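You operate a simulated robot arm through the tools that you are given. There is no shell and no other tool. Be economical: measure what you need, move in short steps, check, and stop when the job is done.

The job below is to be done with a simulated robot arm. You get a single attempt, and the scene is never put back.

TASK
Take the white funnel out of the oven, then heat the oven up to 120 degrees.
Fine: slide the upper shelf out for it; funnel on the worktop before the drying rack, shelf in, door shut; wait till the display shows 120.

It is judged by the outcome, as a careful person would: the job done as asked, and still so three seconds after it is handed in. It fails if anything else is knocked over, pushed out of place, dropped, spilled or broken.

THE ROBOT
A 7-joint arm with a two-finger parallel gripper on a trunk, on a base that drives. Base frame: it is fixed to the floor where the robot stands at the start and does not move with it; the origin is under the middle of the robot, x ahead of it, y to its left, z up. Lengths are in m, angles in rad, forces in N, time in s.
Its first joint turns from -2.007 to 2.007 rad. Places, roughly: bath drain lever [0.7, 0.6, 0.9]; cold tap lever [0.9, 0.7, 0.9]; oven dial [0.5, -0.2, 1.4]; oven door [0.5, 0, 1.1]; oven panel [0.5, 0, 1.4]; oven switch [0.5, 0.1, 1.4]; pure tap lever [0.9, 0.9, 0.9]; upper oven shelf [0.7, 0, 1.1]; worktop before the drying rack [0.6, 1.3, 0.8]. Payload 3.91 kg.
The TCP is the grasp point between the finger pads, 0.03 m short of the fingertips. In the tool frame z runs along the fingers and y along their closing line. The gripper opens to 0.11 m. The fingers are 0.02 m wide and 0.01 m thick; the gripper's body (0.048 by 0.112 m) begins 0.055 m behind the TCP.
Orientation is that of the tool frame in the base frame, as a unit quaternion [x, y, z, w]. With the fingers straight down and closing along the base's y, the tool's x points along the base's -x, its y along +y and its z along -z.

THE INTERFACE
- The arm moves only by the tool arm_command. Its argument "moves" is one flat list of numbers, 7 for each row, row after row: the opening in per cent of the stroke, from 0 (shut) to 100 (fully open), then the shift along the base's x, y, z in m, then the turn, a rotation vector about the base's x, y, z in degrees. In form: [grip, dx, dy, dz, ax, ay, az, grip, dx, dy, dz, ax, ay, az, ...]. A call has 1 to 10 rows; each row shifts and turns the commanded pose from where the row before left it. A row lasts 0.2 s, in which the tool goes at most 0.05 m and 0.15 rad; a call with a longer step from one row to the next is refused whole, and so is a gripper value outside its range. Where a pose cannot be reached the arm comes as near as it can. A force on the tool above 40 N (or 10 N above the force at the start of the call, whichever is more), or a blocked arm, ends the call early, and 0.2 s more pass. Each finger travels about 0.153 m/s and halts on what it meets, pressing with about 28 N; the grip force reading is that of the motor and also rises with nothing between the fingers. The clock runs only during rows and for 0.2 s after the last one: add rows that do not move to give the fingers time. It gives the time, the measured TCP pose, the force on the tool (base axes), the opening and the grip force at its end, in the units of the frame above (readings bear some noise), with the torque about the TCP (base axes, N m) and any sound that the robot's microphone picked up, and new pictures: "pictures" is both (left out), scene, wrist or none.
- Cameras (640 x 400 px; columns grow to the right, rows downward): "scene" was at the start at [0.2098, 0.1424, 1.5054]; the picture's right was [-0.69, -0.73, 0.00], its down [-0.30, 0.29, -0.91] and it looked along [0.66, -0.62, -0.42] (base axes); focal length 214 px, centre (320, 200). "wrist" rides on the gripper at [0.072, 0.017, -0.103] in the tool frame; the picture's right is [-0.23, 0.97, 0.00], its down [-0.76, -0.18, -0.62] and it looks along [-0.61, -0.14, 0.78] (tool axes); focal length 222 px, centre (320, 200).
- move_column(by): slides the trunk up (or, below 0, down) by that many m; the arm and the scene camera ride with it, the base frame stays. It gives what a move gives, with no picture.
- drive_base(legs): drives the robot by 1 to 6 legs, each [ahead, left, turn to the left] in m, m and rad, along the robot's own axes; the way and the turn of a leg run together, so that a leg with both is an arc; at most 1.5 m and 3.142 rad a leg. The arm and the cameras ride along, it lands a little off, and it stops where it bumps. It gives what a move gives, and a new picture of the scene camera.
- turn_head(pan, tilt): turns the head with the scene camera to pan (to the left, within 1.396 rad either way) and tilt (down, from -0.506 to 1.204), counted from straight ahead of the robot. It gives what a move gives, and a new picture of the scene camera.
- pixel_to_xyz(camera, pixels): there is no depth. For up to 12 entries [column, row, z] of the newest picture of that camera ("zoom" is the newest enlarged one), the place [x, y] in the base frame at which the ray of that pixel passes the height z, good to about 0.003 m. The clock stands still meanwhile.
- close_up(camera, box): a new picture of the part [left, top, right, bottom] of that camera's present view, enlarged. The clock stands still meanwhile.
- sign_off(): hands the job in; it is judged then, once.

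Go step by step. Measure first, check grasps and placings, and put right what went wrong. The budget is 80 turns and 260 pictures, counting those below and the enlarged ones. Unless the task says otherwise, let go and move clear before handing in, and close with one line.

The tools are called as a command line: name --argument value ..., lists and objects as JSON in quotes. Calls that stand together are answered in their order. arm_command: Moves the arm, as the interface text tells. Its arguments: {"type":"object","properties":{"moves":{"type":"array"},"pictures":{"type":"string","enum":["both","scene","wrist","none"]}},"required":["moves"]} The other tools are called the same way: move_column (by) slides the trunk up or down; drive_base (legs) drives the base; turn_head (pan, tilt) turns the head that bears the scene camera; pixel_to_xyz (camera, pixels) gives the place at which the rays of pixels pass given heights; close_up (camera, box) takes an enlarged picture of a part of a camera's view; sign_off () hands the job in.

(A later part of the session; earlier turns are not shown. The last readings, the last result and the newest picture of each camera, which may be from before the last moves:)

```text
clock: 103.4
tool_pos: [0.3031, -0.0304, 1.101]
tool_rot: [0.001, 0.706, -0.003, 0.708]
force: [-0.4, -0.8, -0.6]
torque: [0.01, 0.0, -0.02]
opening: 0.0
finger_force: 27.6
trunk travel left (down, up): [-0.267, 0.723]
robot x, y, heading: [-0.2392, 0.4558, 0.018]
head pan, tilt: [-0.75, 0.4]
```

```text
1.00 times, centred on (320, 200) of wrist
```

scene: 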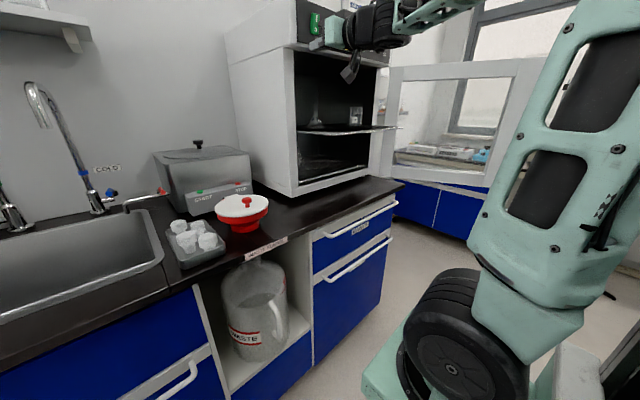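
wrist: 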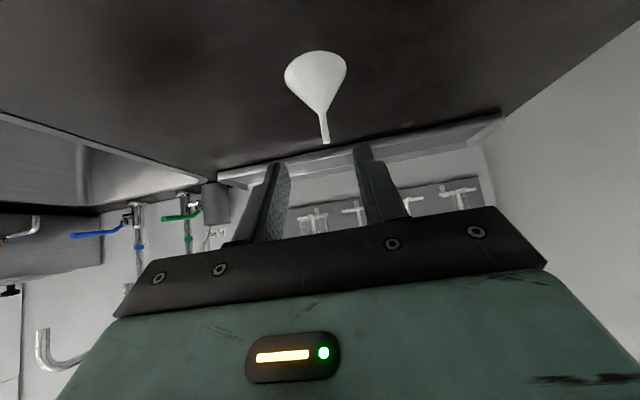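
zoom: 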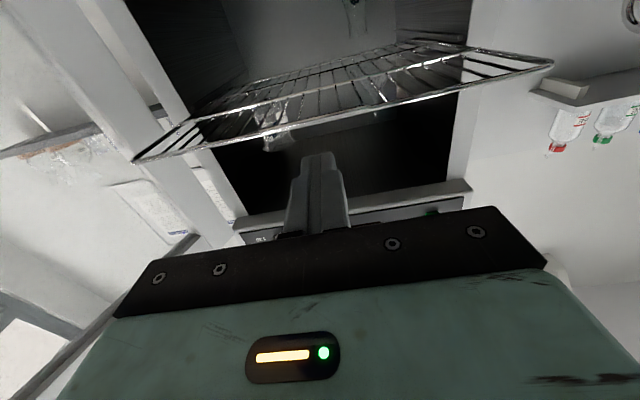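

The rod is straight ahead of the fingertips, seen from below. I lower 4 mm and advance slowly until contact.

arm_command --moves '[0, 0.015, 0, -0.004, 0, 0, 0, 0, 0.015, 0, 0, 0, 0, 0, 0, 0.012, 0, 0, 0, 0, 0, 0, 0.012, 0, 0, 0, 0, 0, 0, 0.012, 0, 0, 0, 0, 0, 0, 0.012, 0, 0, 0, 0, 0]' --pictures "wrist"

turn_head --pan -0.75 --tilt 0.15

close_up --camera "scene" --box '[280, 90, 440, 220]'

```text
clock: 104.8
tool_pos: [0.3794, -0.0317, 1.096]
tool_rot: [0.002, 0.707, -0.003, 0.708]
force: [-2.1, -1.5, 0.5]
torque: [-0.01, -0.01, 0.01]
opening: 0.0
finger_force: 27.8
trunk travel left (down, up): [-0.267, 0.723]
robot x, y, heading: [-0.2404, 0.4601, 0.022]
head pan, tilt: [-0.75, 0.4]
```

wrist: 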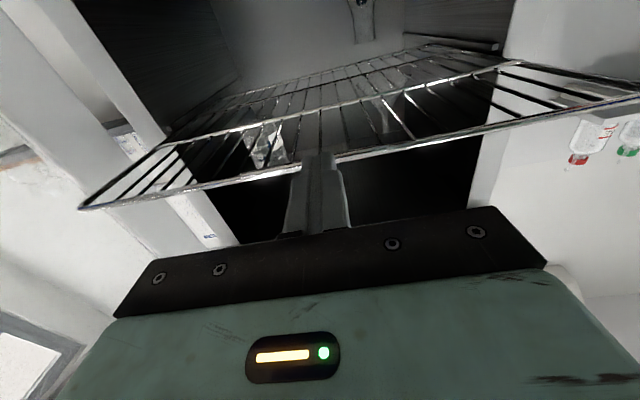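

```text
clock: 105.5
tool_pos: [0.3801, -0.0303, 1.095]
tool_rot: [0.001, 0.707, -0.002, 0.708]
force: [0.6, -0.7, -1.1]
torque: [0.01, -0.01, -0.01]
opening: 0.0002
finger_force: 27.7
trunk travel left (down, up): [-0.267, 0.723]
robot x, y, heading: [-0.2387, 0.4548, 0.013]
head pan, tilt: [-0.75, 0.15]
```

scene: 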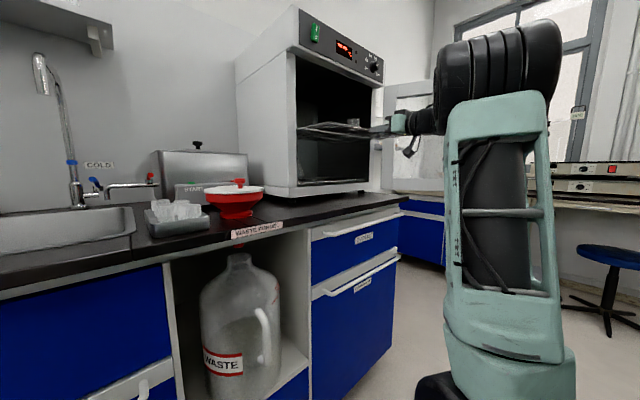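

```text
3.08 times, centred on (360, 155) of scene
```

zoom: 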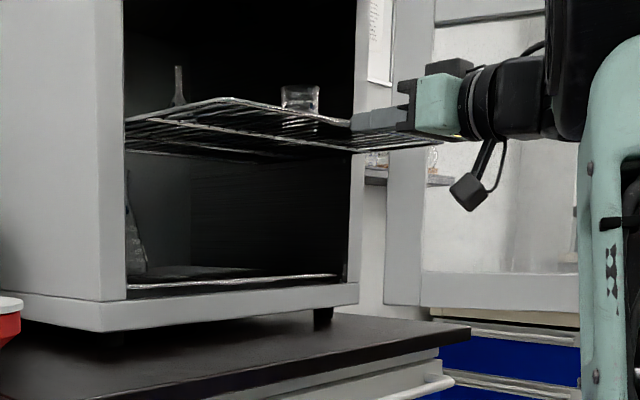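

Both views show the fingertips right at the rod (zoom (352,122), with the camera below the shelf). I keep pushing gently.

arm_command --moves '[0, 0.01, 0, 0, 0, 0, 0, 0, 0.013, 0, 0, 0, 0, 0, 0, 0.013, 0, 0, 0, 0, 0, 0, 0.013, 0, 0, 0, 0, 0, 0, 0.013, 0, 0, 0, 0, 0, 0, 0.01, 0, 0, 0, 0, 0]' --pictures "wrist"

close_up --camera "scene" --box '[280, 90, 440, 220]'

```text
clock: 106.9
tool_pos: [0.4545, -0.0298, 1.0968]
tool_rot: [0.002, 0.706, -0.002, 0.708]
force: [-0.9, 1.4, -0.2]
torque: [0.01, 0.0, 0.01]
opening: 0.0004
finger_force: 27.6
trunk travel left (down, up): [-0.267, 0.723]
robot x, y, heading: [-0.239, 0.4563, 0.017]
head pan, tilt: [-0.75, 0.15]
```

wrist: 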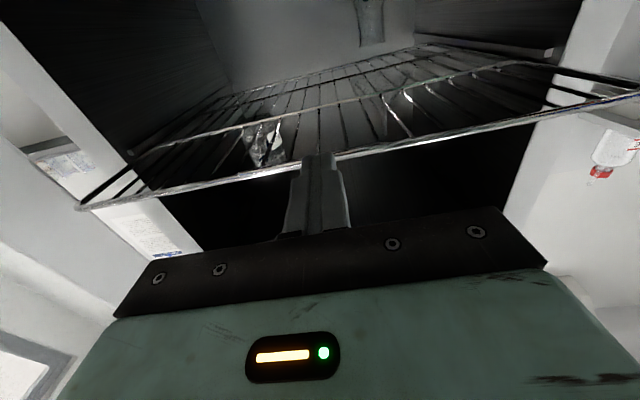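

```text
3.08 times, centred on (360, 155) of scene
```

zoom: 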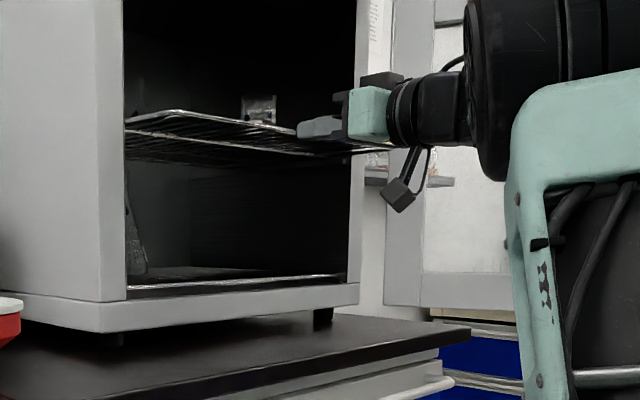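

The shelf moves in with the tool. I push on the remaining ~9 cm, slowing at the end.

arm_command --moves '[0, 0.01, 0, 0, 0, 0, 0, 0, 0.013, 0, 0, 0, 0, 0, 0, 0.013, 0, 0, 0, 0, 0, 0, 0.01, 0, 0, 0, 0, 0, 0, 0.006, 0, 0, 0, 0, 0, 0, 0.006, 0, 0, 0, 0, 0, 0, 0.006, 0, 0, 0, 0, 0, 0, 0.005, 0, 0, 0, 0, 0, 0, 0.005, 0, 0, 0, 0, 0]' --pictures "wrist"

close_up --camera "scene" --box '[280, 90, 440, 220]'

```text
clock: 108.9
tool_pos: [0.5263, -0.0304, 1.0956]
tool_rot: [0.002, 0.707, -0.003, 0.707]
force: [-2.6, 0.2, -2.0]
torque: [-0.01, 0.06, 0.04]
opening: 0.0
finger_force: 27.8
trunk travel left (down, up): [-0.267, 0.723]
robot x, y, heading: [-0.2352, 0.4555, 0.012]
head pan, tilt: [-0.75, 0.15]
```

wrist: 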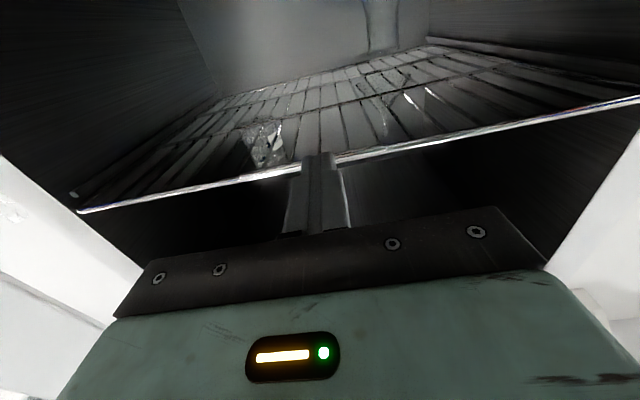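

```text
3.08 times, centred on (360, 155) of scene
```

zoom: 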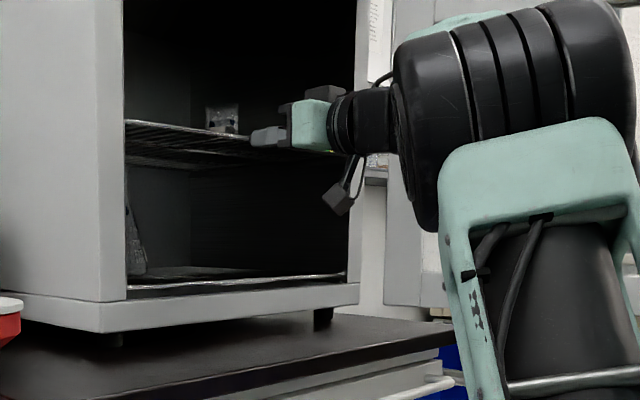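

The rod is at about x 0.559, near its start position. I push a little further to feel for the stop.

arm_command --moves '[0, 0.004, 0, 0, 0, 0, 0, 0, 0.004, 0, 0, 0, 0, 0, 0, 0.004, 0, 0, 0, 0, 0, 0, 0.004, 0, 0, 0, 0, 0]' --pictures "none"

```text
clock: 109.9
tool_pos: [0.5436, -0.0314, 1.0964]
tool_rot: [0.001, 0.706, -0.004, 0.708]
force: [-3.3, 1.6, -2.7]
torque: [-0.05, 0.07, 0.03]
opening: 0.0001
finger_force: 27.4
trunk travel left (down, up): [-0.267, 0.723]
robot x, y, heading: [-0.2396, 0.4589, 0.013]
head pan, tilt: [-0.75, 0.15]
```

There is still hardly any resistance; by my estimate home is at TCP x≈0.55. I go on in 3 mm steps.

arm_command --moves '[0, 0.003, 0, 0, 0, 0, 0, 0, 0.003, 0, 0, 0, 0, 0, 0, 0.003, 0, 0, 0, 0, 0, 0, 0, 0, 0, 0, 0, 0]' --pictures "wrist"

close_up --camera "scene" --box '[280, 90, 440, 220]'

```text
clock: 110.4
tool_pos: [0.5424, -0.0316, 1.0976]
tool_rot: [-0.001, 0.707, -0.002, 0.707]
force: [-12.6, 5.4, -5.2]
torque: [-0.06, 0.1, 0.22]
opening: 0.0002
finger_force: 28.1
trunk travel left (down, up): [-0.267, 0.723]
robot x, y, heading: [-0.2403, 0.4568, 0.015]
head pan, tilt: [-0.75, 0.15]
stopped in row 2: the force on the tool passed its limit (the readings are from after the stop); the commanded pose is now the measured one
```

wrist: 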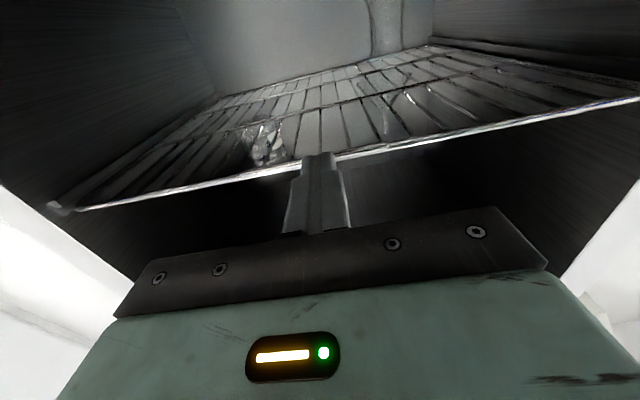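

```text
3.08 times, centred on (360, 155) of scene
```

zoom: 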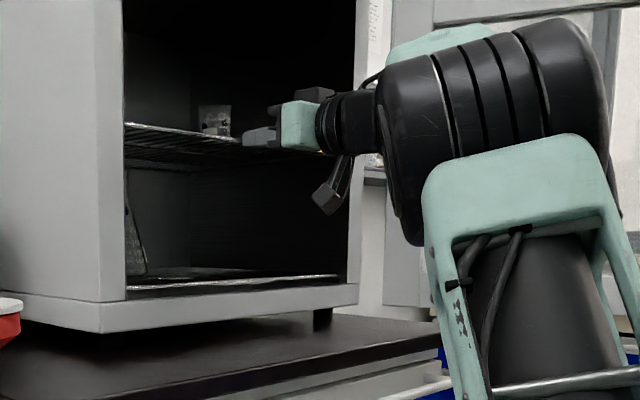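

The shelf met its stop with 12 N at home position; glassware still stands. I withdraw, raise the trunk, and pitch the tool down for closing the door from its outer side.

arm_command --moves '[0, -0.01, 0, 0, 0, 0, 0, 0, -0.04, 0, 0, 0, 0, 0, 0, -0.04, 0, 0, 0, 0, 0, 0, -0.04, 0, 0, 0, 0, 0, 0, -0.03, 0, 0, 0, 0, 0]' --pictures "none"

move_column --by 0.37

arm_command --moves '[0, 0, 0, 0, 0, 8.2, 0, 0, 0, 0, 0, 0, 8.2, 0, 0, 0, 0, 0, 0, 8.2, 0, 0, 0, 0, 0, 0, 8.2, 0, 0, 0, 0, 0, 0, 8.2, 0, 0, 0, 0, 0, 0, 8.2, 0, 0, 0, 0, 0, 0, 8.2, 0, 0, 0, 0, 0, 0, 8.2, 0]' --pictures "none"

turn_head --pan -0.9 --tilt 0.55

```text
clock: 111.6
tool_pos: [0.3839, -0.0327, 1.095]
tool_rot: [0.0, 0.707, -0.002, 0.707]
force: [-0.4, -0.2, -0.6]
torque: [-0.04, -0.03, 0.01]
opening: 0.0
finger_force: 28.1
trunk travel left (down, up): [-0.267, 0.723]
robot x, y, heading: [-0.2359, 0.4568, 0.024]
head pan, tilt: [-0.75, 0.15]
```

```text
clock: 115.2
tool_pos: [0.3824, -0.0339, 1.4666]
tool_rot: [0.001, 0.707, -0.003, 0.707]
force: [0.3, -0.8, 0.2]
torque: [0.0, -0.01, -0.02]
opening: 0.0
finger_force: 28.2
trunk travel left (down, up): [-0.637, 0.353]
robot x, y, heading: [-0.2411, 0.4569, 0.018]
head pan, tilt: [-0.75, 0.15]
```

```text
clock: 117.0
tool_pos: [0.3676, -0.0284, 1.4345]
tool_rot: [0.002, 0.969, 0.002, 0.246]
force: [1.3, -1.1, -1.7]
torque: [0.07, 0.04, 0.05]
opening: 0.0
finger_force: 28.4
out of reach, approached as far as the arm can: row 7, 8
trunk travel left (down, up): [-0.637, 0.353]
robot x, y, heading: [-0.2334, 0.4583, 0.017]
head pan, tilt: [-0.75, 0.15]
```

```text
clock: 117.8
tool_pos: [0.3676, -0.0275, 1.4365]
tool_rot: [0.0, 0.969, 0.001, 0.248]
force: [0.0, 0.7, 0.2]
torque: [0.0, -0.01, 0.03]
opening: 0.0
finger_force: 27.9
trunk travel left (down, up): [-0.637, 0.353]
robot x, y, heading: [-0.2386, 0.457, 0.016]
head pan, tilt: [-0.901, 0.55]
```

scene: 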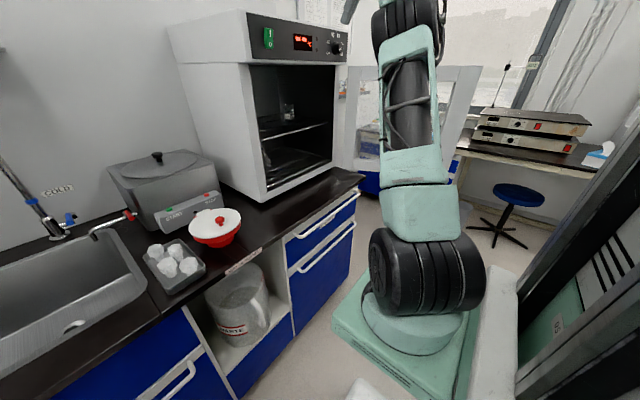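

The arm's shoulder stands at (430,260). I check the door's top edge and the shoulder's outline before moving right.

pixel_to_xyz --camera "scene" --pixels '[[481, 66, 1.32], [347, 66, 1.32], [452, 183, 0.93], [333, 318, 0.7], [333, 318, 0.8], [333, 318, 0.9], [370, 250, 1.0], [370, 250, 0.9]]'

close_up --camera "scene" --box '[320, 20, 540, 200]'

```text
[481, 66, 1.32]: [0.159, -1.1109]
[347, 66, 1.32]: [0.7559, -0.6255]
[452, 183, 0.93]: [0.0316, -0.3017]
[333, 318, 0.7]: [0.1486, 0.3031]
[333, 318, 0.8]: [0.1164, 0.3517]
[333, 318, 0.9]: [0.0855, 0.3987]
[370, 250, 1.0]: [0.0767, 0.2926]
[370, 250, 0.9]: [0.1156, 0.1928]
```

```text
2.22 times, centred on (430, 110) of scene
```

zoom: 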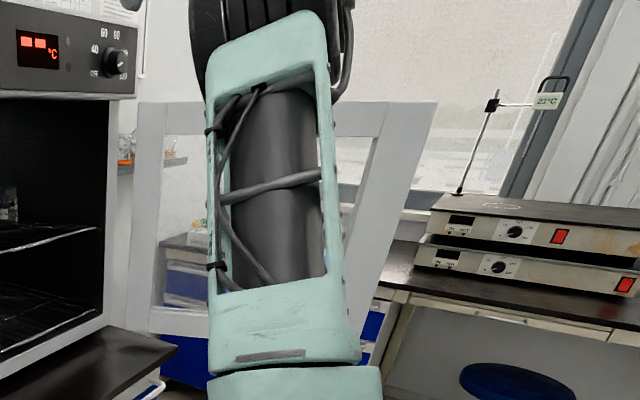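

The door's outer corner is at about (0.03,-0.30), so it stands at 90°. I pass over its top to the outer side at (0.27,-0.40) while yawing the tool to the right.

arm_command --moves '[0, -0.008, -0.041, 0.003, 0, 0, -7, 0, -0.011, -0.041, 0.003, 0, 0, -7, 0, -0.011, -0.041, 0.003, 0, 0, -7, 0, -0.011, -0.041, 0.003, 0, 0, -7, 0, -0.011, -0.041, 0, 0, 0, -7, 0, -0.011, -0.041, 0, 0, 0, -7, 0, -0.011, -0.041, 0, 0, 0, -7, 0, -0.011, -0.041, 0, 0, 0, -7, 0, -0.011, -0.045, 0, 0, 0, 0]'

```text
clock: 119.8
tool_pos: [0.2013, -0.2694, 1.3433]
tool_rot: [0.457, 0.854, -0.115, 0.22]
force: [-1.1, 0.5, -0.1]
torque: [0.01, -0.01, 0.05]
opening: 0.0002
finger_force: 28.0
out of reach, approached as far as the arm can: row 1, 2, 4, 5, 6, 7, 8, 9
trunk travel left (down, up): [-0.637, 0.353]
robot x, y, heading: [-0.2373, 0.4564, 0.015]
head pan, tilt: [-0.901, 0.55]
```

scene: 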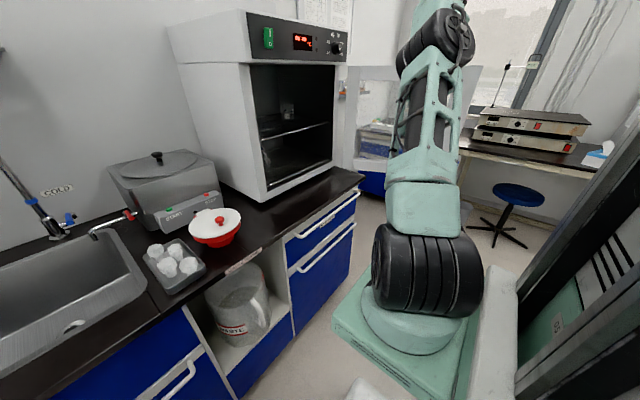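
wrist: 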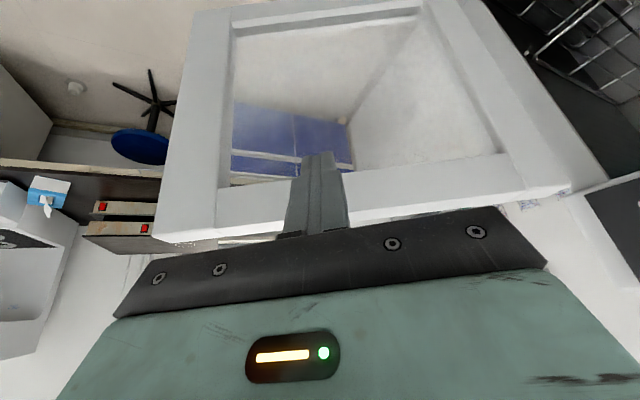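

The arm ran out of reach at this trunk height and sagged to z 1.34, still on the inner side of the door. I raise the trunk 0.25 so that the arm works lower relative to its shoulder, and then retry.

move_column --by 0.25

arm_command --moves '[0, 0, 0, -0.04, 0, 0, 0, 0, 0, 0, -0.04, 0, 0, 0, 0, 0.01, -0.04, -0.02, 0, 0, 0, 0, 0.01, -0.04, 0, 0, 0, 0, 0, 0.01, -0.04, 0, 0, 0, 0]'

```text
clock: 122.4
tool_pos: [0.2004, -0.2676, 1.5933]
tool_rot: [0.456, 0.855, -0.116, 0.219]
force: [0.1, -0.9, -1.1]
torque: [-0.03, 0.01, -0.01]
opening: 0.0
finger_force: 27.5
trunk travel left (down, up): [-0.887, 0.103]
robot x, y, heading: [-0.2382, 0.4565, 0.018]
head pan, tilt: [-0.901, 0.55]
```

```text
clock: 123.6
tool_pos: [0.218, -0.3486, 1.4836]
tool_rot: [0.458, 0.854, -0.114, 0.219]
force: [-1.3, -0.9, 1.2]
torque: [0.06, -0.07, 0.05]
opening: 0.0
finger_force: 27.7
out of reach, approached as far as the arm can: row 5
trunk travel left (down, up): [-0.887, 0.103]
robot x, y, heading: [-0.2404, 0.4535, 0.014]
head pan, tilt: [-0.901, 0.55]
```

scene: 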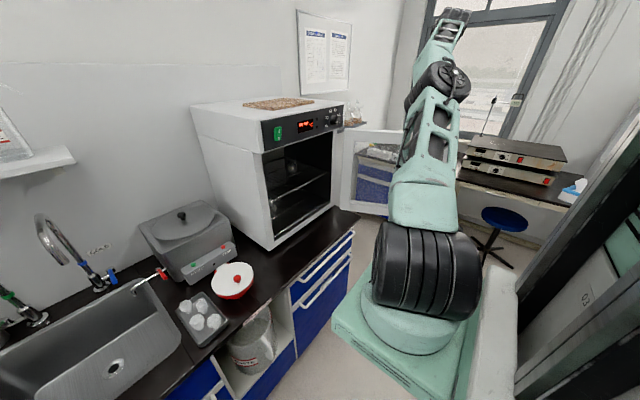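
wrist: 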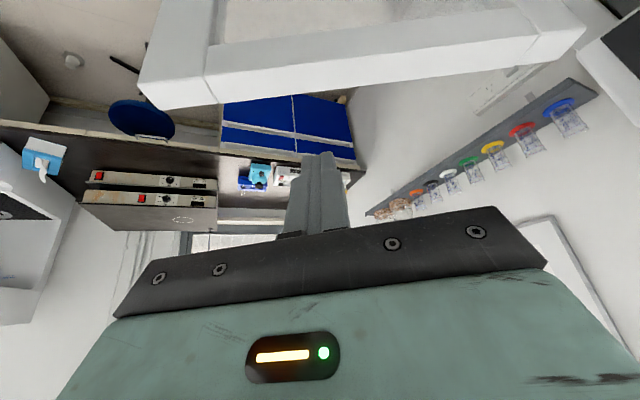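

The door's top is now in front-below in the wrist view (350,60). I shift the base 0.12 right so the fingers are beyond the door, and then lower.

drive_base --legs '[[0, -0.12, 0]]'

close_up --camera "wrist" --box '[0, 0, 640, 400]'

```text
clock: 124.8
tool_pos: [0.223, -0.4634, 1.4856]
tool_rot: [0.455, 0.855, -0.115, 0.22]
force: [0.0, -0.1, -0.8]
torque: [-0.03, -0.03, 0.02]
opening: 0.0
finger_force: 27.7
trunk travel left (down, up): [-0.887, 0.103]
robot x, y, heading: [-0.2343, 0.3366, 0.011]
head pan, tilt: [-0.901, 0.55]
```

scene: 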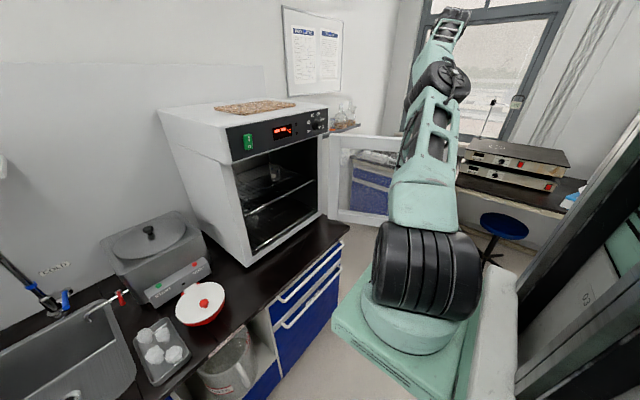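

```text
1.00 times, centred on (320, 200) of wrist
```

zoom: 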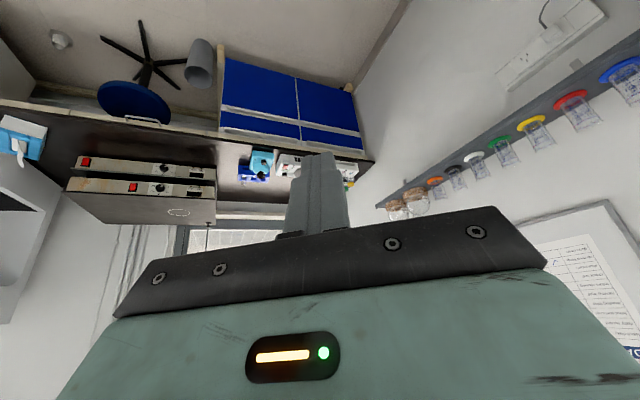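

The fingers are past the door now. I lower 0.18 m with the arm.

arm_command --moves '[0, 0, 0, -0.045, 0, 0, 0, 0, 0, 0, -0.045, 0, 0, 0, 0, 0, 0, -0.045, 0, 0, 0, 0, 0, 0, -0.04, 0, 0, 0]'

turn_head --pan -0.75 --tilt 0.35

```text
clock: 125.8
tool_pos: [0.2181, -0.4604, 1.3105]
tool_rot: [0.455, 0.855, -0.117, 0.219]
force: [-0.2, 0.3, 0.7]
torque: [0.03, 0.0, 0.0]
opening: 0.0
finger_force: 28.0
trunk travel left (down, up): [-0.887, 0.103]
robot x, y, heading: [-0.2347, 0.3412, 0.016]
head pan, tilt: [-0.901, 0.55]
```

scene: 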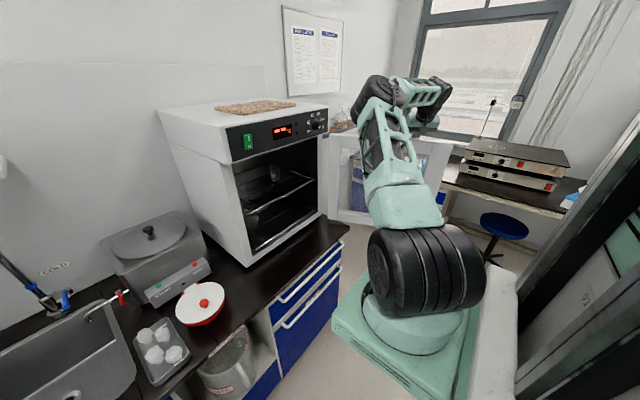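
wrist: 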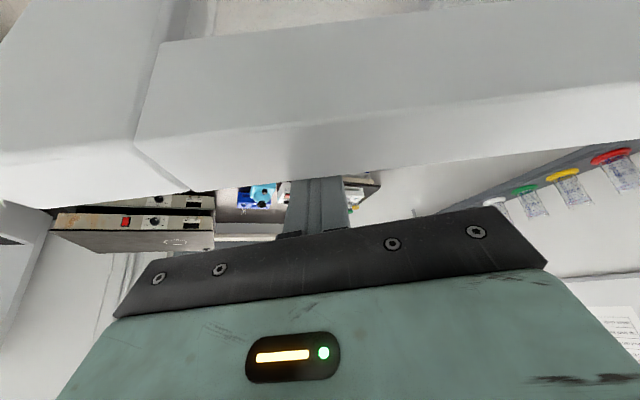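

```text
clock: 126.6
tool_pos: [0.2181, -0.4608, 1.3115]
tool_rot: [0.455, 0.855, -0.114, 0.22]
force: [-0.9, -0.3, -0.7]
torque: [0.04, 0.02, 0.03]
opening: 0.0
finger_force: 27.5
trunk travel left (down, up): [-0.887, 0.103]
robot x, y, heading: [-0.2369, 0.3385, 0.015]
head pan, tilt: [-0.75, 0.351]
```

scene: 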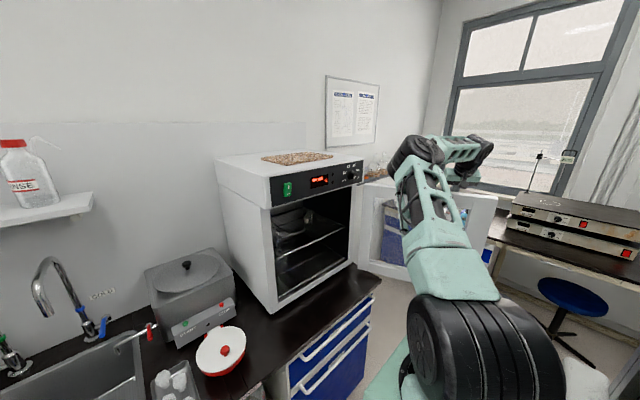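

The fingers are on the outer side of the door with the hand over its top. I sweep along the closing arc.

arm_command --moves '[0, -0.0191, 0.039, 0, 0, 0, 0, 0, -0.0142, 0.0411, 0, 0, 0, 0, 0, -0.0091, 0.0425, 0, 0, 0, 0, 0, -0.0039, 0.0433, 0, 0, 0, 0, 0, 0.0015, 0.0434, 0, 0, 0, 0, 0, 0.0067, 0.0429, 0, 0, 0, 0, 0, 0.0119, 0.0418, 0, 0, 0, 0]'

```text
clock: 128.2
tool_pos: [0.1913, -0.172, 1.3058]
tool_rot: [0.456, 0.855, -0.115, 0.219]
force: [-0.5, -0.4, -0.3]
torque: [0.04, -0.03, 0.05]
opening: 0.0001
finger_force: 27.9
trunk travel left (down, up): [-0.887, 0.103]
robot x, y, heading: [-0.2343, 0.335, 0.013]
head pan, tilt: [-0.75, 0.351]
```

scene: 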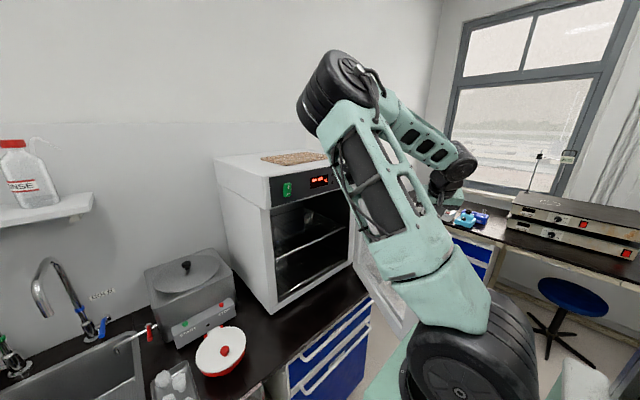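
wrist: 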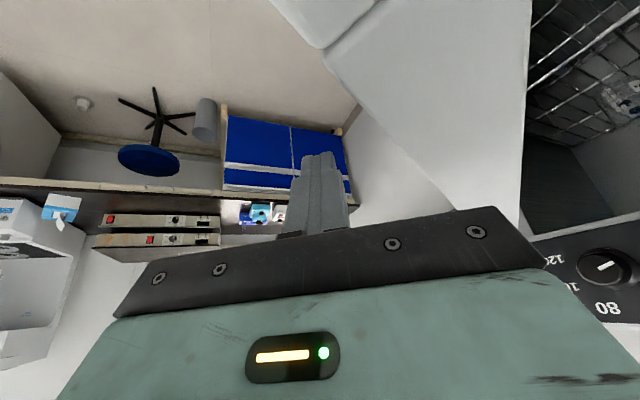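

The door follows, now at about 60°. The elbow is above camera level (z>1.57), clear of the oven. I continue the arc.

arm_command --moves '[0, 0.0169, 0.0401, 0, 0, 0, 0, 0, 0.0217, 0.0377, 0, 0, 0, 0, 0, 0.0261, 0.0347, 0, 0, 0, 0, 0, 0.0301, 0.0314, 0, 0, 0, 0, 0, 0.0338, 0.0274, 0, 0, 0, 0]'

```text
clock: 129.4
tool_pos: [0.3224, 0.0001, 1.3104]
tool_rot: [0.457, 0.854, -0.115, 0.219]
force: [0.4, -0.2, -0.5]
torque: [0.04, -0.03, 0.01]
opening: 0.0
finger_force: 27.6
trunk travel left (down, up): [-0.887, 0.103]
robot x, y, heading: [-0.2344, 0.3369, 0.011]
head pan, tilt: [-0.75, 0.351]
```

scene: 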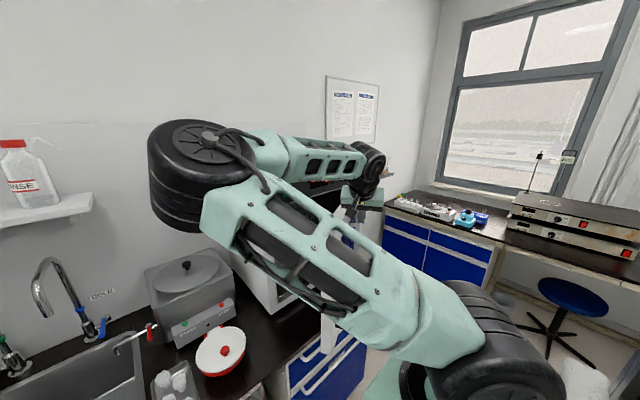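
wrist: 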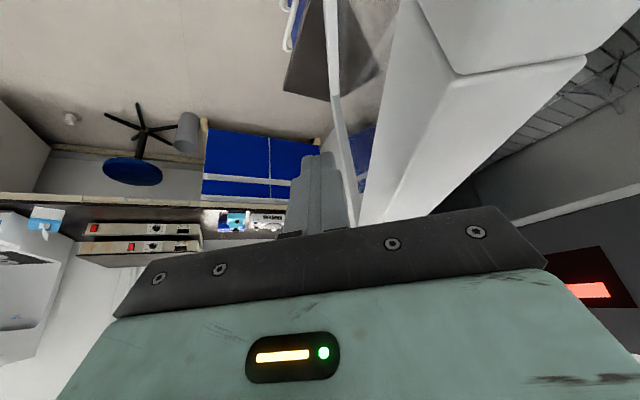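

The door is about 30° open, and the elbow folds toward the oven's left front. Rather than fold more, I drive the base ahead 0.09 m so that the finger pushes the door straight on.

drive_base --legs '[[0.09, 0, 0]]'

close_up --camera "wrist" --box '[0, 0, 640, 400]'

```text
clock: 130.5
tool_pos: [0.4129, 0.0, 1.3102]
tool_rot: [0.456, 0.855, -0.116, 0.22]
force: [0.6, 0.7, 1.0]
torque: [0.01, 0.0, -0.01]
opening: 0.0
finger_force: 28.0
trunk travel left (down, up): [-0.887, 0.103]
robot x, y, heading: [-0.146, 0.3386, 0.015]
head pan, tilt: [-0.75, 0.351]
```

scene: 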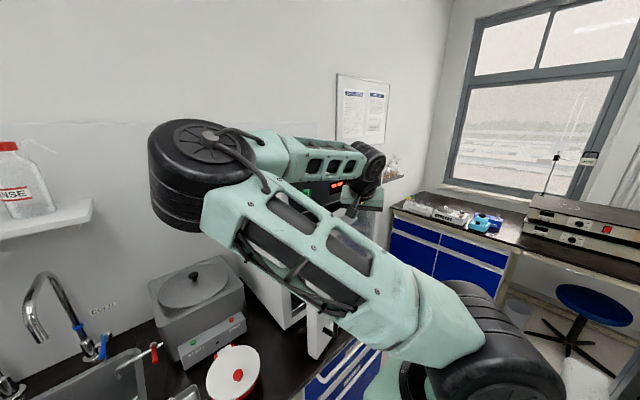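

```text
1.00 times, centred on (320, 200) of wrist
```

zoom: 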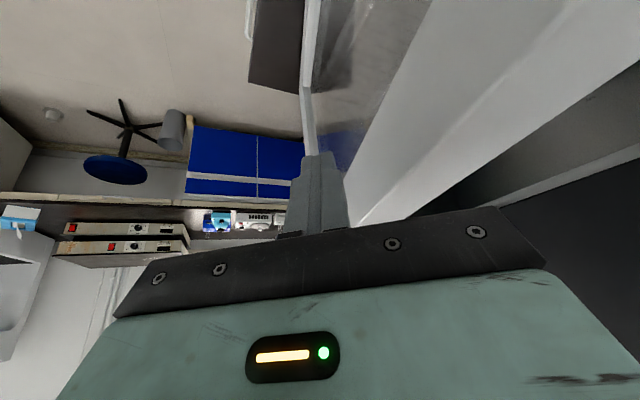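

It works: the door is around 15° open, with no abnormal forces. I drive another 0.05 m.

drive_base --legs '[[0.05, 0, 0]]'

close_up --camera "wrist" --box '[0, 0, 640, 400]'

```text
clock: 131.4
tool_pos: [0.4631, 0.0021, 1.3095]
tool_rot: [0.456, 0.855, -0.116, 0.22]
force: [0.2, 0.1, 0.4]
torque: [-0.01, -0.02, 0.03]
opening: 0.0
finger_force: 28.1
trunk travel left (down, up): [-0.887, 0.103]
robot x, y, heading: [-0.099, 0.3418, 0.014]
head pan, tilt: [-0.75, 0.351]
```

scene: 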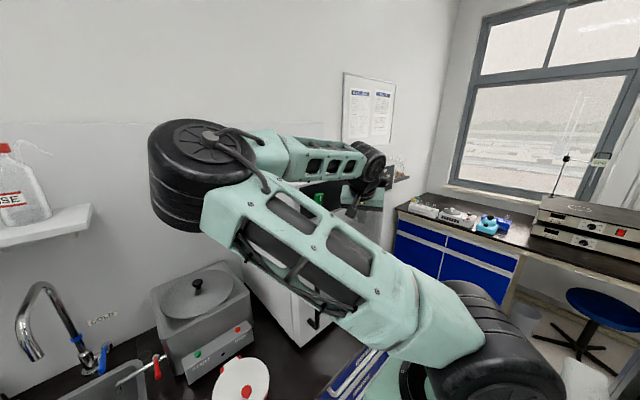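

```text
1.00 times, centred on (320, 200) of wrist
```

zoom: 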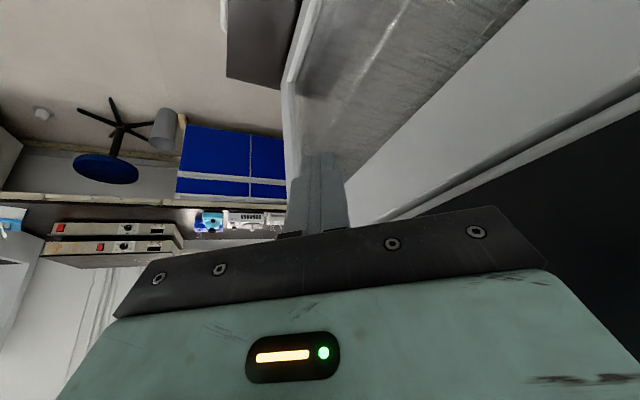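

The door is nearly shut (a few degrees). The hand would soon touch the panel, so I back up 0.14 m, then level the tool to press the door home and later turn the dial.

drive_base --legs '[[-0.14, 0, 0]]'

arm_command --moves '[0, 0, 0, 0.02, 0, 0, 8, 0, 0, 0, 0.02, 0, 0, 8, 0, 0, 0, 0.02, 0, 0, 8, 0, 0.01, 0.01, 0, 0, 0, 8, 0, 0.01, 0.01, 0, 0, 0, 8, 0, 0.01, 0.01, 0, 0, 0, 8, 0, 0, 0.01, 0, 0, 0, 8]' --pictures "none"

arm_command --moves '[0, 0.01, 0.01, 0, 0, -8.2, 0, 0, 0.01, 0.01, 0, 0, -8.2, 0, 0, 0.01, 0.01, 0, 0, -8.2, 0, 0, 0.01, 0.01, 0, 0, -8.2, 0, 0, 0.01, 0, 0, 0, -8.2, 0, 0, 0, 0, 0, 0, -8.2, 0, 0, 0, 0, 0, 0, -8.2, 0, 0, 0, 0, 0, 0, -4, 0, 0, 0, 0, 0, 0, 0, 0]' --pictures "both"

```text
clock: 132.7
tool_pos: [0.3231, 0.0002, 1.309]
tool_rot: [0.456, 0.855, -0.116, 0.219]
force: [-0.2, 0.1, 0.3]
torque: [0.05, -0.01, -0.01]
opening: 0.0002
finger_force: 27.2
trunk travel left (down, up): [-0.887, 0.103]
robot x, y, heading: [-0.2346, 0.342, 0.015]
head pan, tilt: [-0.75, 0.351]
```

scene: 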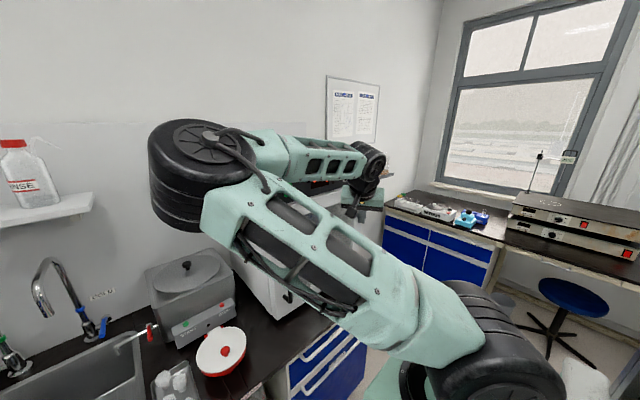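

```text
clock: 134.3
tool_pos: [0.3535, 0.0382, 1.3709]
tool_rot: [-0.001, 0.969, 0.001, 0.247]
force: [-0.2, 0.5, 0.0]
torque: [0.0, -0.02, 0.02]
opening: 0.0
finger_force: 27.7
trunk travel left (down, up): [-0.887, 0.103]
robot x, y, heading: [-0.2372, 0.3404, 0.017]
head pan, tilt: [-0.75, 0.351]
```

```text
clock: 136.3
tool_pos: [0.4186, 0.0689, 1.3752]
tool_rot: [0.0, 0.706, 0.002, 0.708]
force: [0.5, 0.1, -0.1]
torque: [-0.02, 0.0, -0.04]
opening: 0.0001
finger_force: 27.8
out of reach, approached as far as the arm can: row 6, 7, 8
trunk travel left (down, up): [-0.887, 0.103]
robot x, y, heading: [-0.2354, 0.341, 0.018]
head pan, tilt: [-0.75, 0.351]
```

scene: 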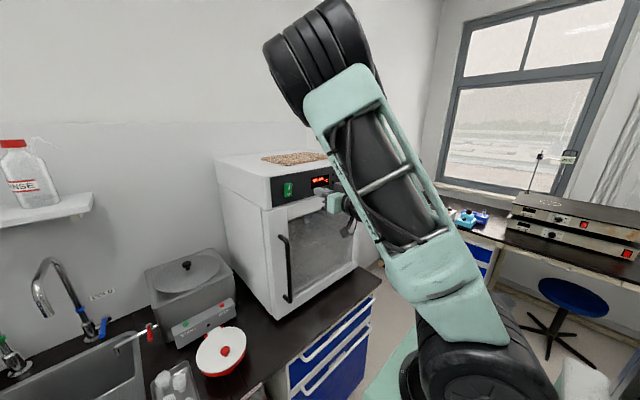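
wrist: 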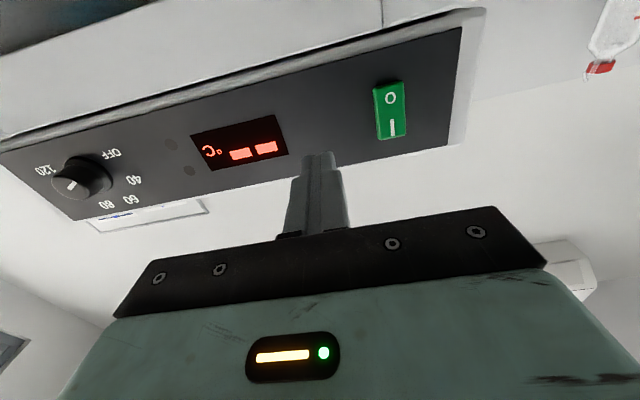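

The tool is level at (0.42,0.07,1.375), and the wrist view shows panel, dial and switch. I zoom on the dial, then lower 0.09 to press the door's top frame.

close_up --camera "wrist" --box '[0, 100, 200, 225]'

move_column --by -0.088

arm_command --moves '[0, 0.03, 0, 0, 0, 0, 0, 0, 0.015, 0, 0, 0, 0, 0, 0, 0.008, 0, 0, 0, 0, 0, 0, 0.008, 0, 0, 0, 0, 0, 0, 0.008, 0, 0, 0, 0, 0, 0, 0.008, 0, 0, 0, 0, 0]'

```text
3.20 times, centred on (100, 162) of wrist
```

zoom: 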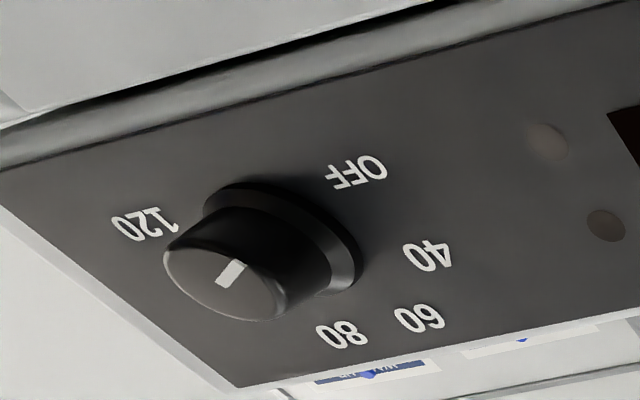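

```text
clock: 137.6
tool_pos: [0.4208, 0.0693, 1.2861]
tool_rot: [0.0, 0.706, 0.002, 0.708]
force: [0.5, 0.4, -0.3]
torque: [-0.02, -0.03, 0.0]
opening: 0.0
finger_force: 28.2
trunk travel left (down, up): [-0.799, 0.191]
robot x, y, heading: [-0.233, 0.3397, 0.012]
head pan, tilt: [-0.75, 0.351]
```

```text
clock: 139.1
tool_pos: [0.4906, 0.0676, 1.2865]
tool_rot: [0.002, 0.708, 0.002, 0.706]
force: [-23.0, 5.5, 5.7]
torque: [-0.11, -0.35, 0.25]
opening: 0.0002
finger_force: 27.6
trunk travel left (down, up): [-0.799, 0.191]
robot x, y, heading: [-0.2369, 0.3429, 0.022]
head pan, tilt: [-0.75, 0.351]
stopped in row 6: the force on the tool passed its limit (the readings are from after the stop); the commanded pose is now the measured one
```

scene: 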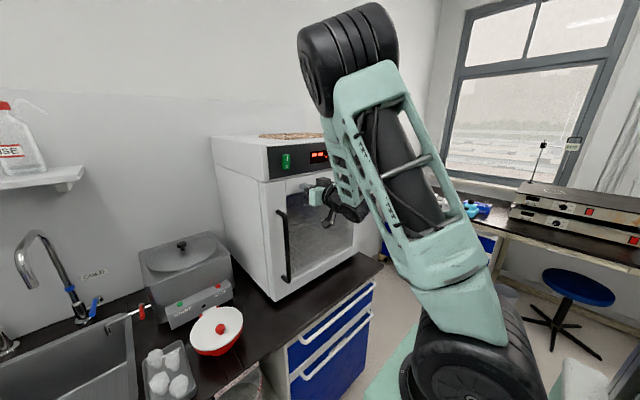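
wrist: 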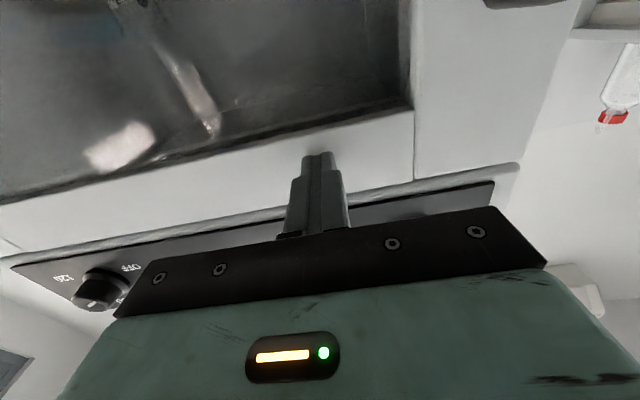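

The door is shut: it takes 23 N at tip x 0.52. The tick is at OFF; both views give the knob axis at y≈-0.185, z≈1.371. I back off and move in front of the dial while rolling -62° for the first clockwise stroke.

arm_command --moves '[0, -0.03, 0, 0, 0, 0, 0, 30, -0.03, -0.02, 0.01, 0, 0, 0, 60, 0, -0.03, 0.01, -7.75, 0, 0, 60, 0, -0.03, 0.01, -7.75, 0, 0, 60, 0, -0.03, 0.01, -7.75, 0, 0, 60, 0, -0.03, 0.01, -7.75, 0, 0, 60, 0, -0.03, 0.01, -7.75, 0, 0, 60, 0, -0.03, 0.01, -7.75, 0, 0, 60, 0, -0.03, 0.01, -7.75, 0, 0, 60, 0, -0.022, 0.0045, -7.75, 0, 0]'

```text
clock: 141.2
tool_pos: [0.4346, -0.1841, 1.3712]
tool_rot: [-0.363, 0.608, -0.364, 0.605]
force: [0.0, 0.5, -0.7]
torque: [0.01, 0.0, -0.02]
opening: 0.0661
finger_force: 0.0
trunk travel left (down, up): [-0.799, 0.191]
robot x, y, heading: [-0.2385, 0.339, 0.021]
head pan, tilt: [-0.75, 0.351]
```

scene: 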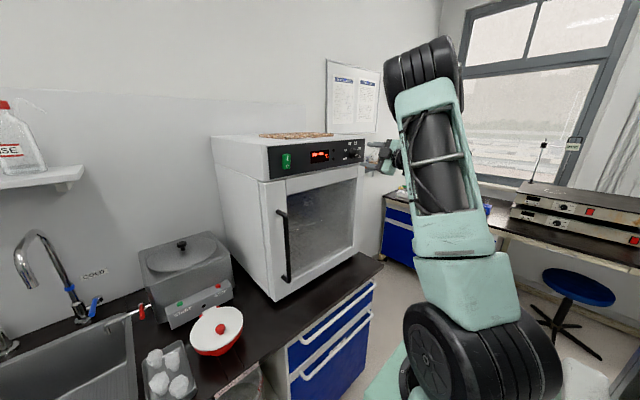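
wrist: 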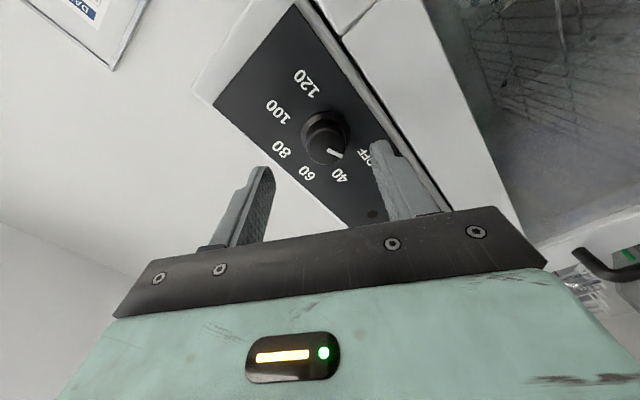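

This is a good view of the dial with all labels. I zoom in to read the pointer precisely.

close_up --camera "wrist" --box '[250, 50, 410, 200]'

```text
2.67 times, centred on (330, 125) of wrist
```

zoom: 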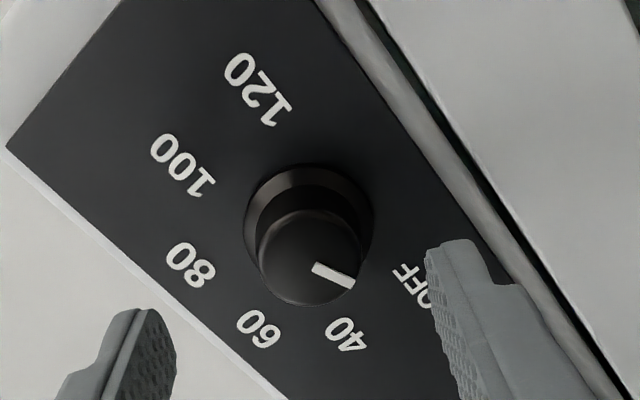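

The pointer lies exactly at OFF; the labels spread about 45° apart, so 120 is about 225° clockwise. The knob axis is about 7 mm to +y of my tool axis; I correct, advance and grip.

arm_command --moves '[60, 0.02, 0.007, 0, 0, 0, 0, 60, 0.018, 0, 0, 0, 0, 0, 60, 0.01, 0, 0, 0, 0, 0, 40, 0, 0, 0, 0, 0, 0, 20, 0, 0, 0, 0, 0, 0, 20, 0, 0, 0, 0, 0, 0]'

```text
clock: 142.7
tool_pos: [0.4806, -0.1759, 1.3703]
tool_rot: [-0.362, 0.608, -0.364, 0.605]
force: [-6.8, 2.1, -0.4]
torque: [0.0, 0.07, -0.09]
opening: 0.0343
finger_force: 45.0
trunk travel left (down, up): [-0.799, 0.191]
robot x, y, heading: [-0.2356, 0.3405, 0.018]
head pan, tilt: [-0.75, 0.351]
```

scene: 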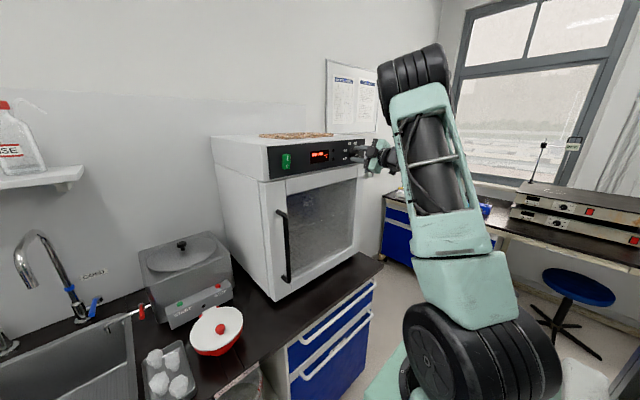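
wrist: 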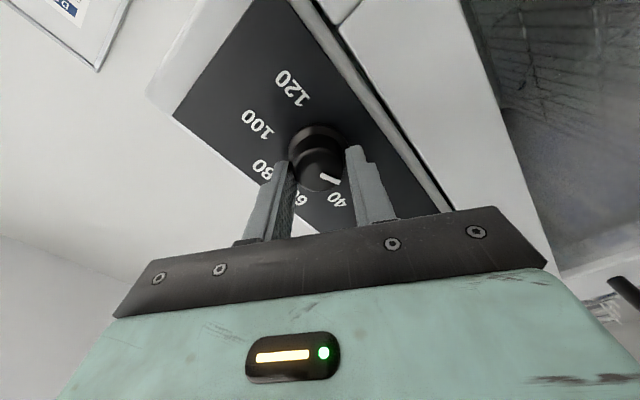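

The knob is gripped (34 mm). I ease 2 mm back and turn clockwise (+x) 80°.

arm_command --moves '[0, -0.002, 0, 0, 8, 0, 0, 0, 0, 0, 0, 8, 0, 0, 0, 0, 0, 0, 8, 0, 0, 0, 0, 0, 0, 8, 0, 0, 0, 0, 0, 0, 8, 0, 0, 0, 0, 0, 0, 8, 0, 0, 0, 0, 0, 0, 8, 0, 0, 0, 0, 0, 0, 8, 0, 0, 0, 0, 0, 0, 8, 0, 0, 0, 0, 0, 0, 8, 0, 0]'

```text
clock: 144.8
tool_pos: [0.4799, -0.1809, 1.3719]
tool_rot: [0.114, 0.697, 0.111, 0.699]
force: [8.4, -22.8, 24.6]
torque: [-0.02, -0.77, -0.54]
opening: 0.0331
finger_force: 45.2
trunk travel left (down, up): [-0.799, 0.191]
robot x, y, heading: [-0.2331, 0.3345, 0.011]
head pan, tilt: [-0.75, 0.351]
```

scene: 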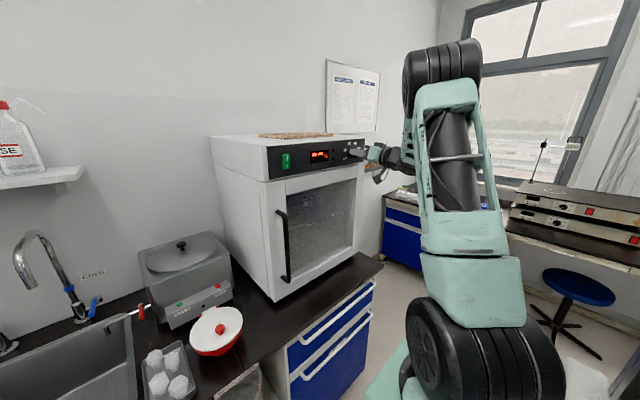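
wrist: 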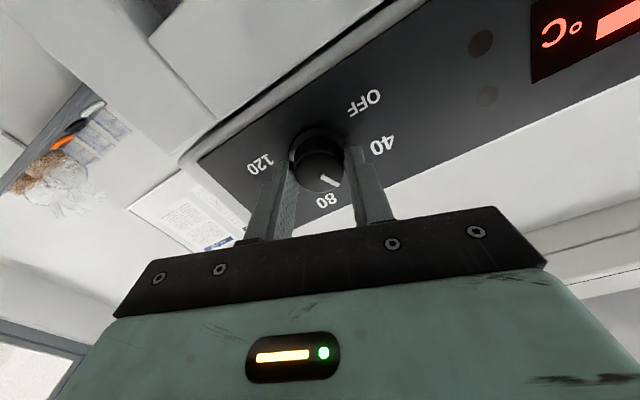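

The pointer followed 80° (between 60 and 80). I ease the side force by 3 mm and turn 40° more, then release and roll back.

arm_command --moves '[0, 0, -0.003, 0.003, 0, 0, 0, 0, 0, 0, 0, 8, 0, 0, 0, 0, 0, 0, 8, 0, 0, 0, 0, 0, 0, 8, 0, 0, 0, 0, 0, 0, 8, 0, 0, 0, 0, 0, 0, 8, 0, 0, 0, 0, 0, 0, 0, 0, 0]'

close_up --camera "scene" --box '[260, 120, 400, 190]'

```text
clock: 146.4
tool_pos: [0.479, -0.1814, 1.3709]
tool_rot: [0.346, 0.619, 0.345, 0.615]
force: [-15.9, -5.2, -7.0]
torque: [0.01, 0.0, -0.2]
opening: 0.0332
finger_force: 45.1
trunk travel left (down, up): [-0.799, 0.191]
robot x, y, heading: [-0.2352, 0.344, 0.016]
head pan, tilt: [-0.75, 0.351]
```

scene: 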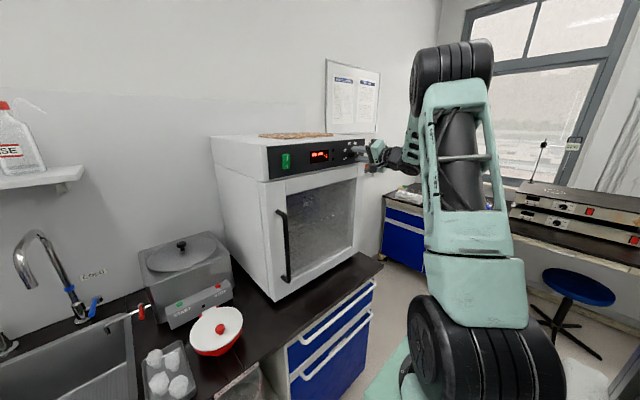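
wrist: 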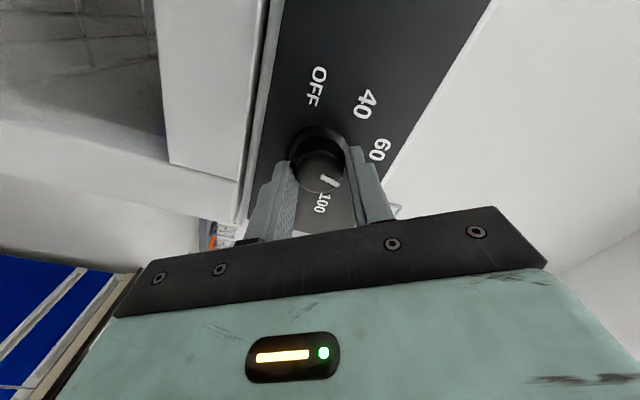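

```text
4.57 times, centred on (330, 155) of scene
```

zoom: 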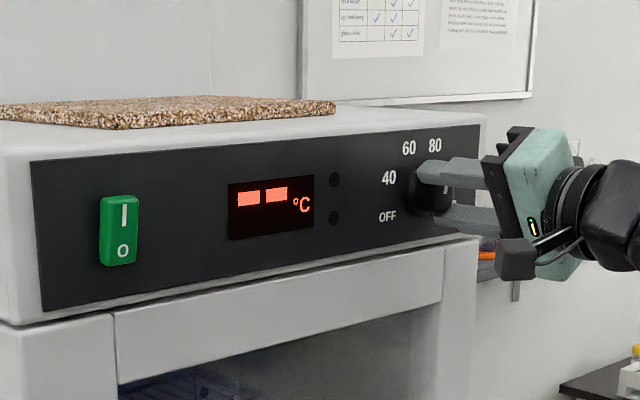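

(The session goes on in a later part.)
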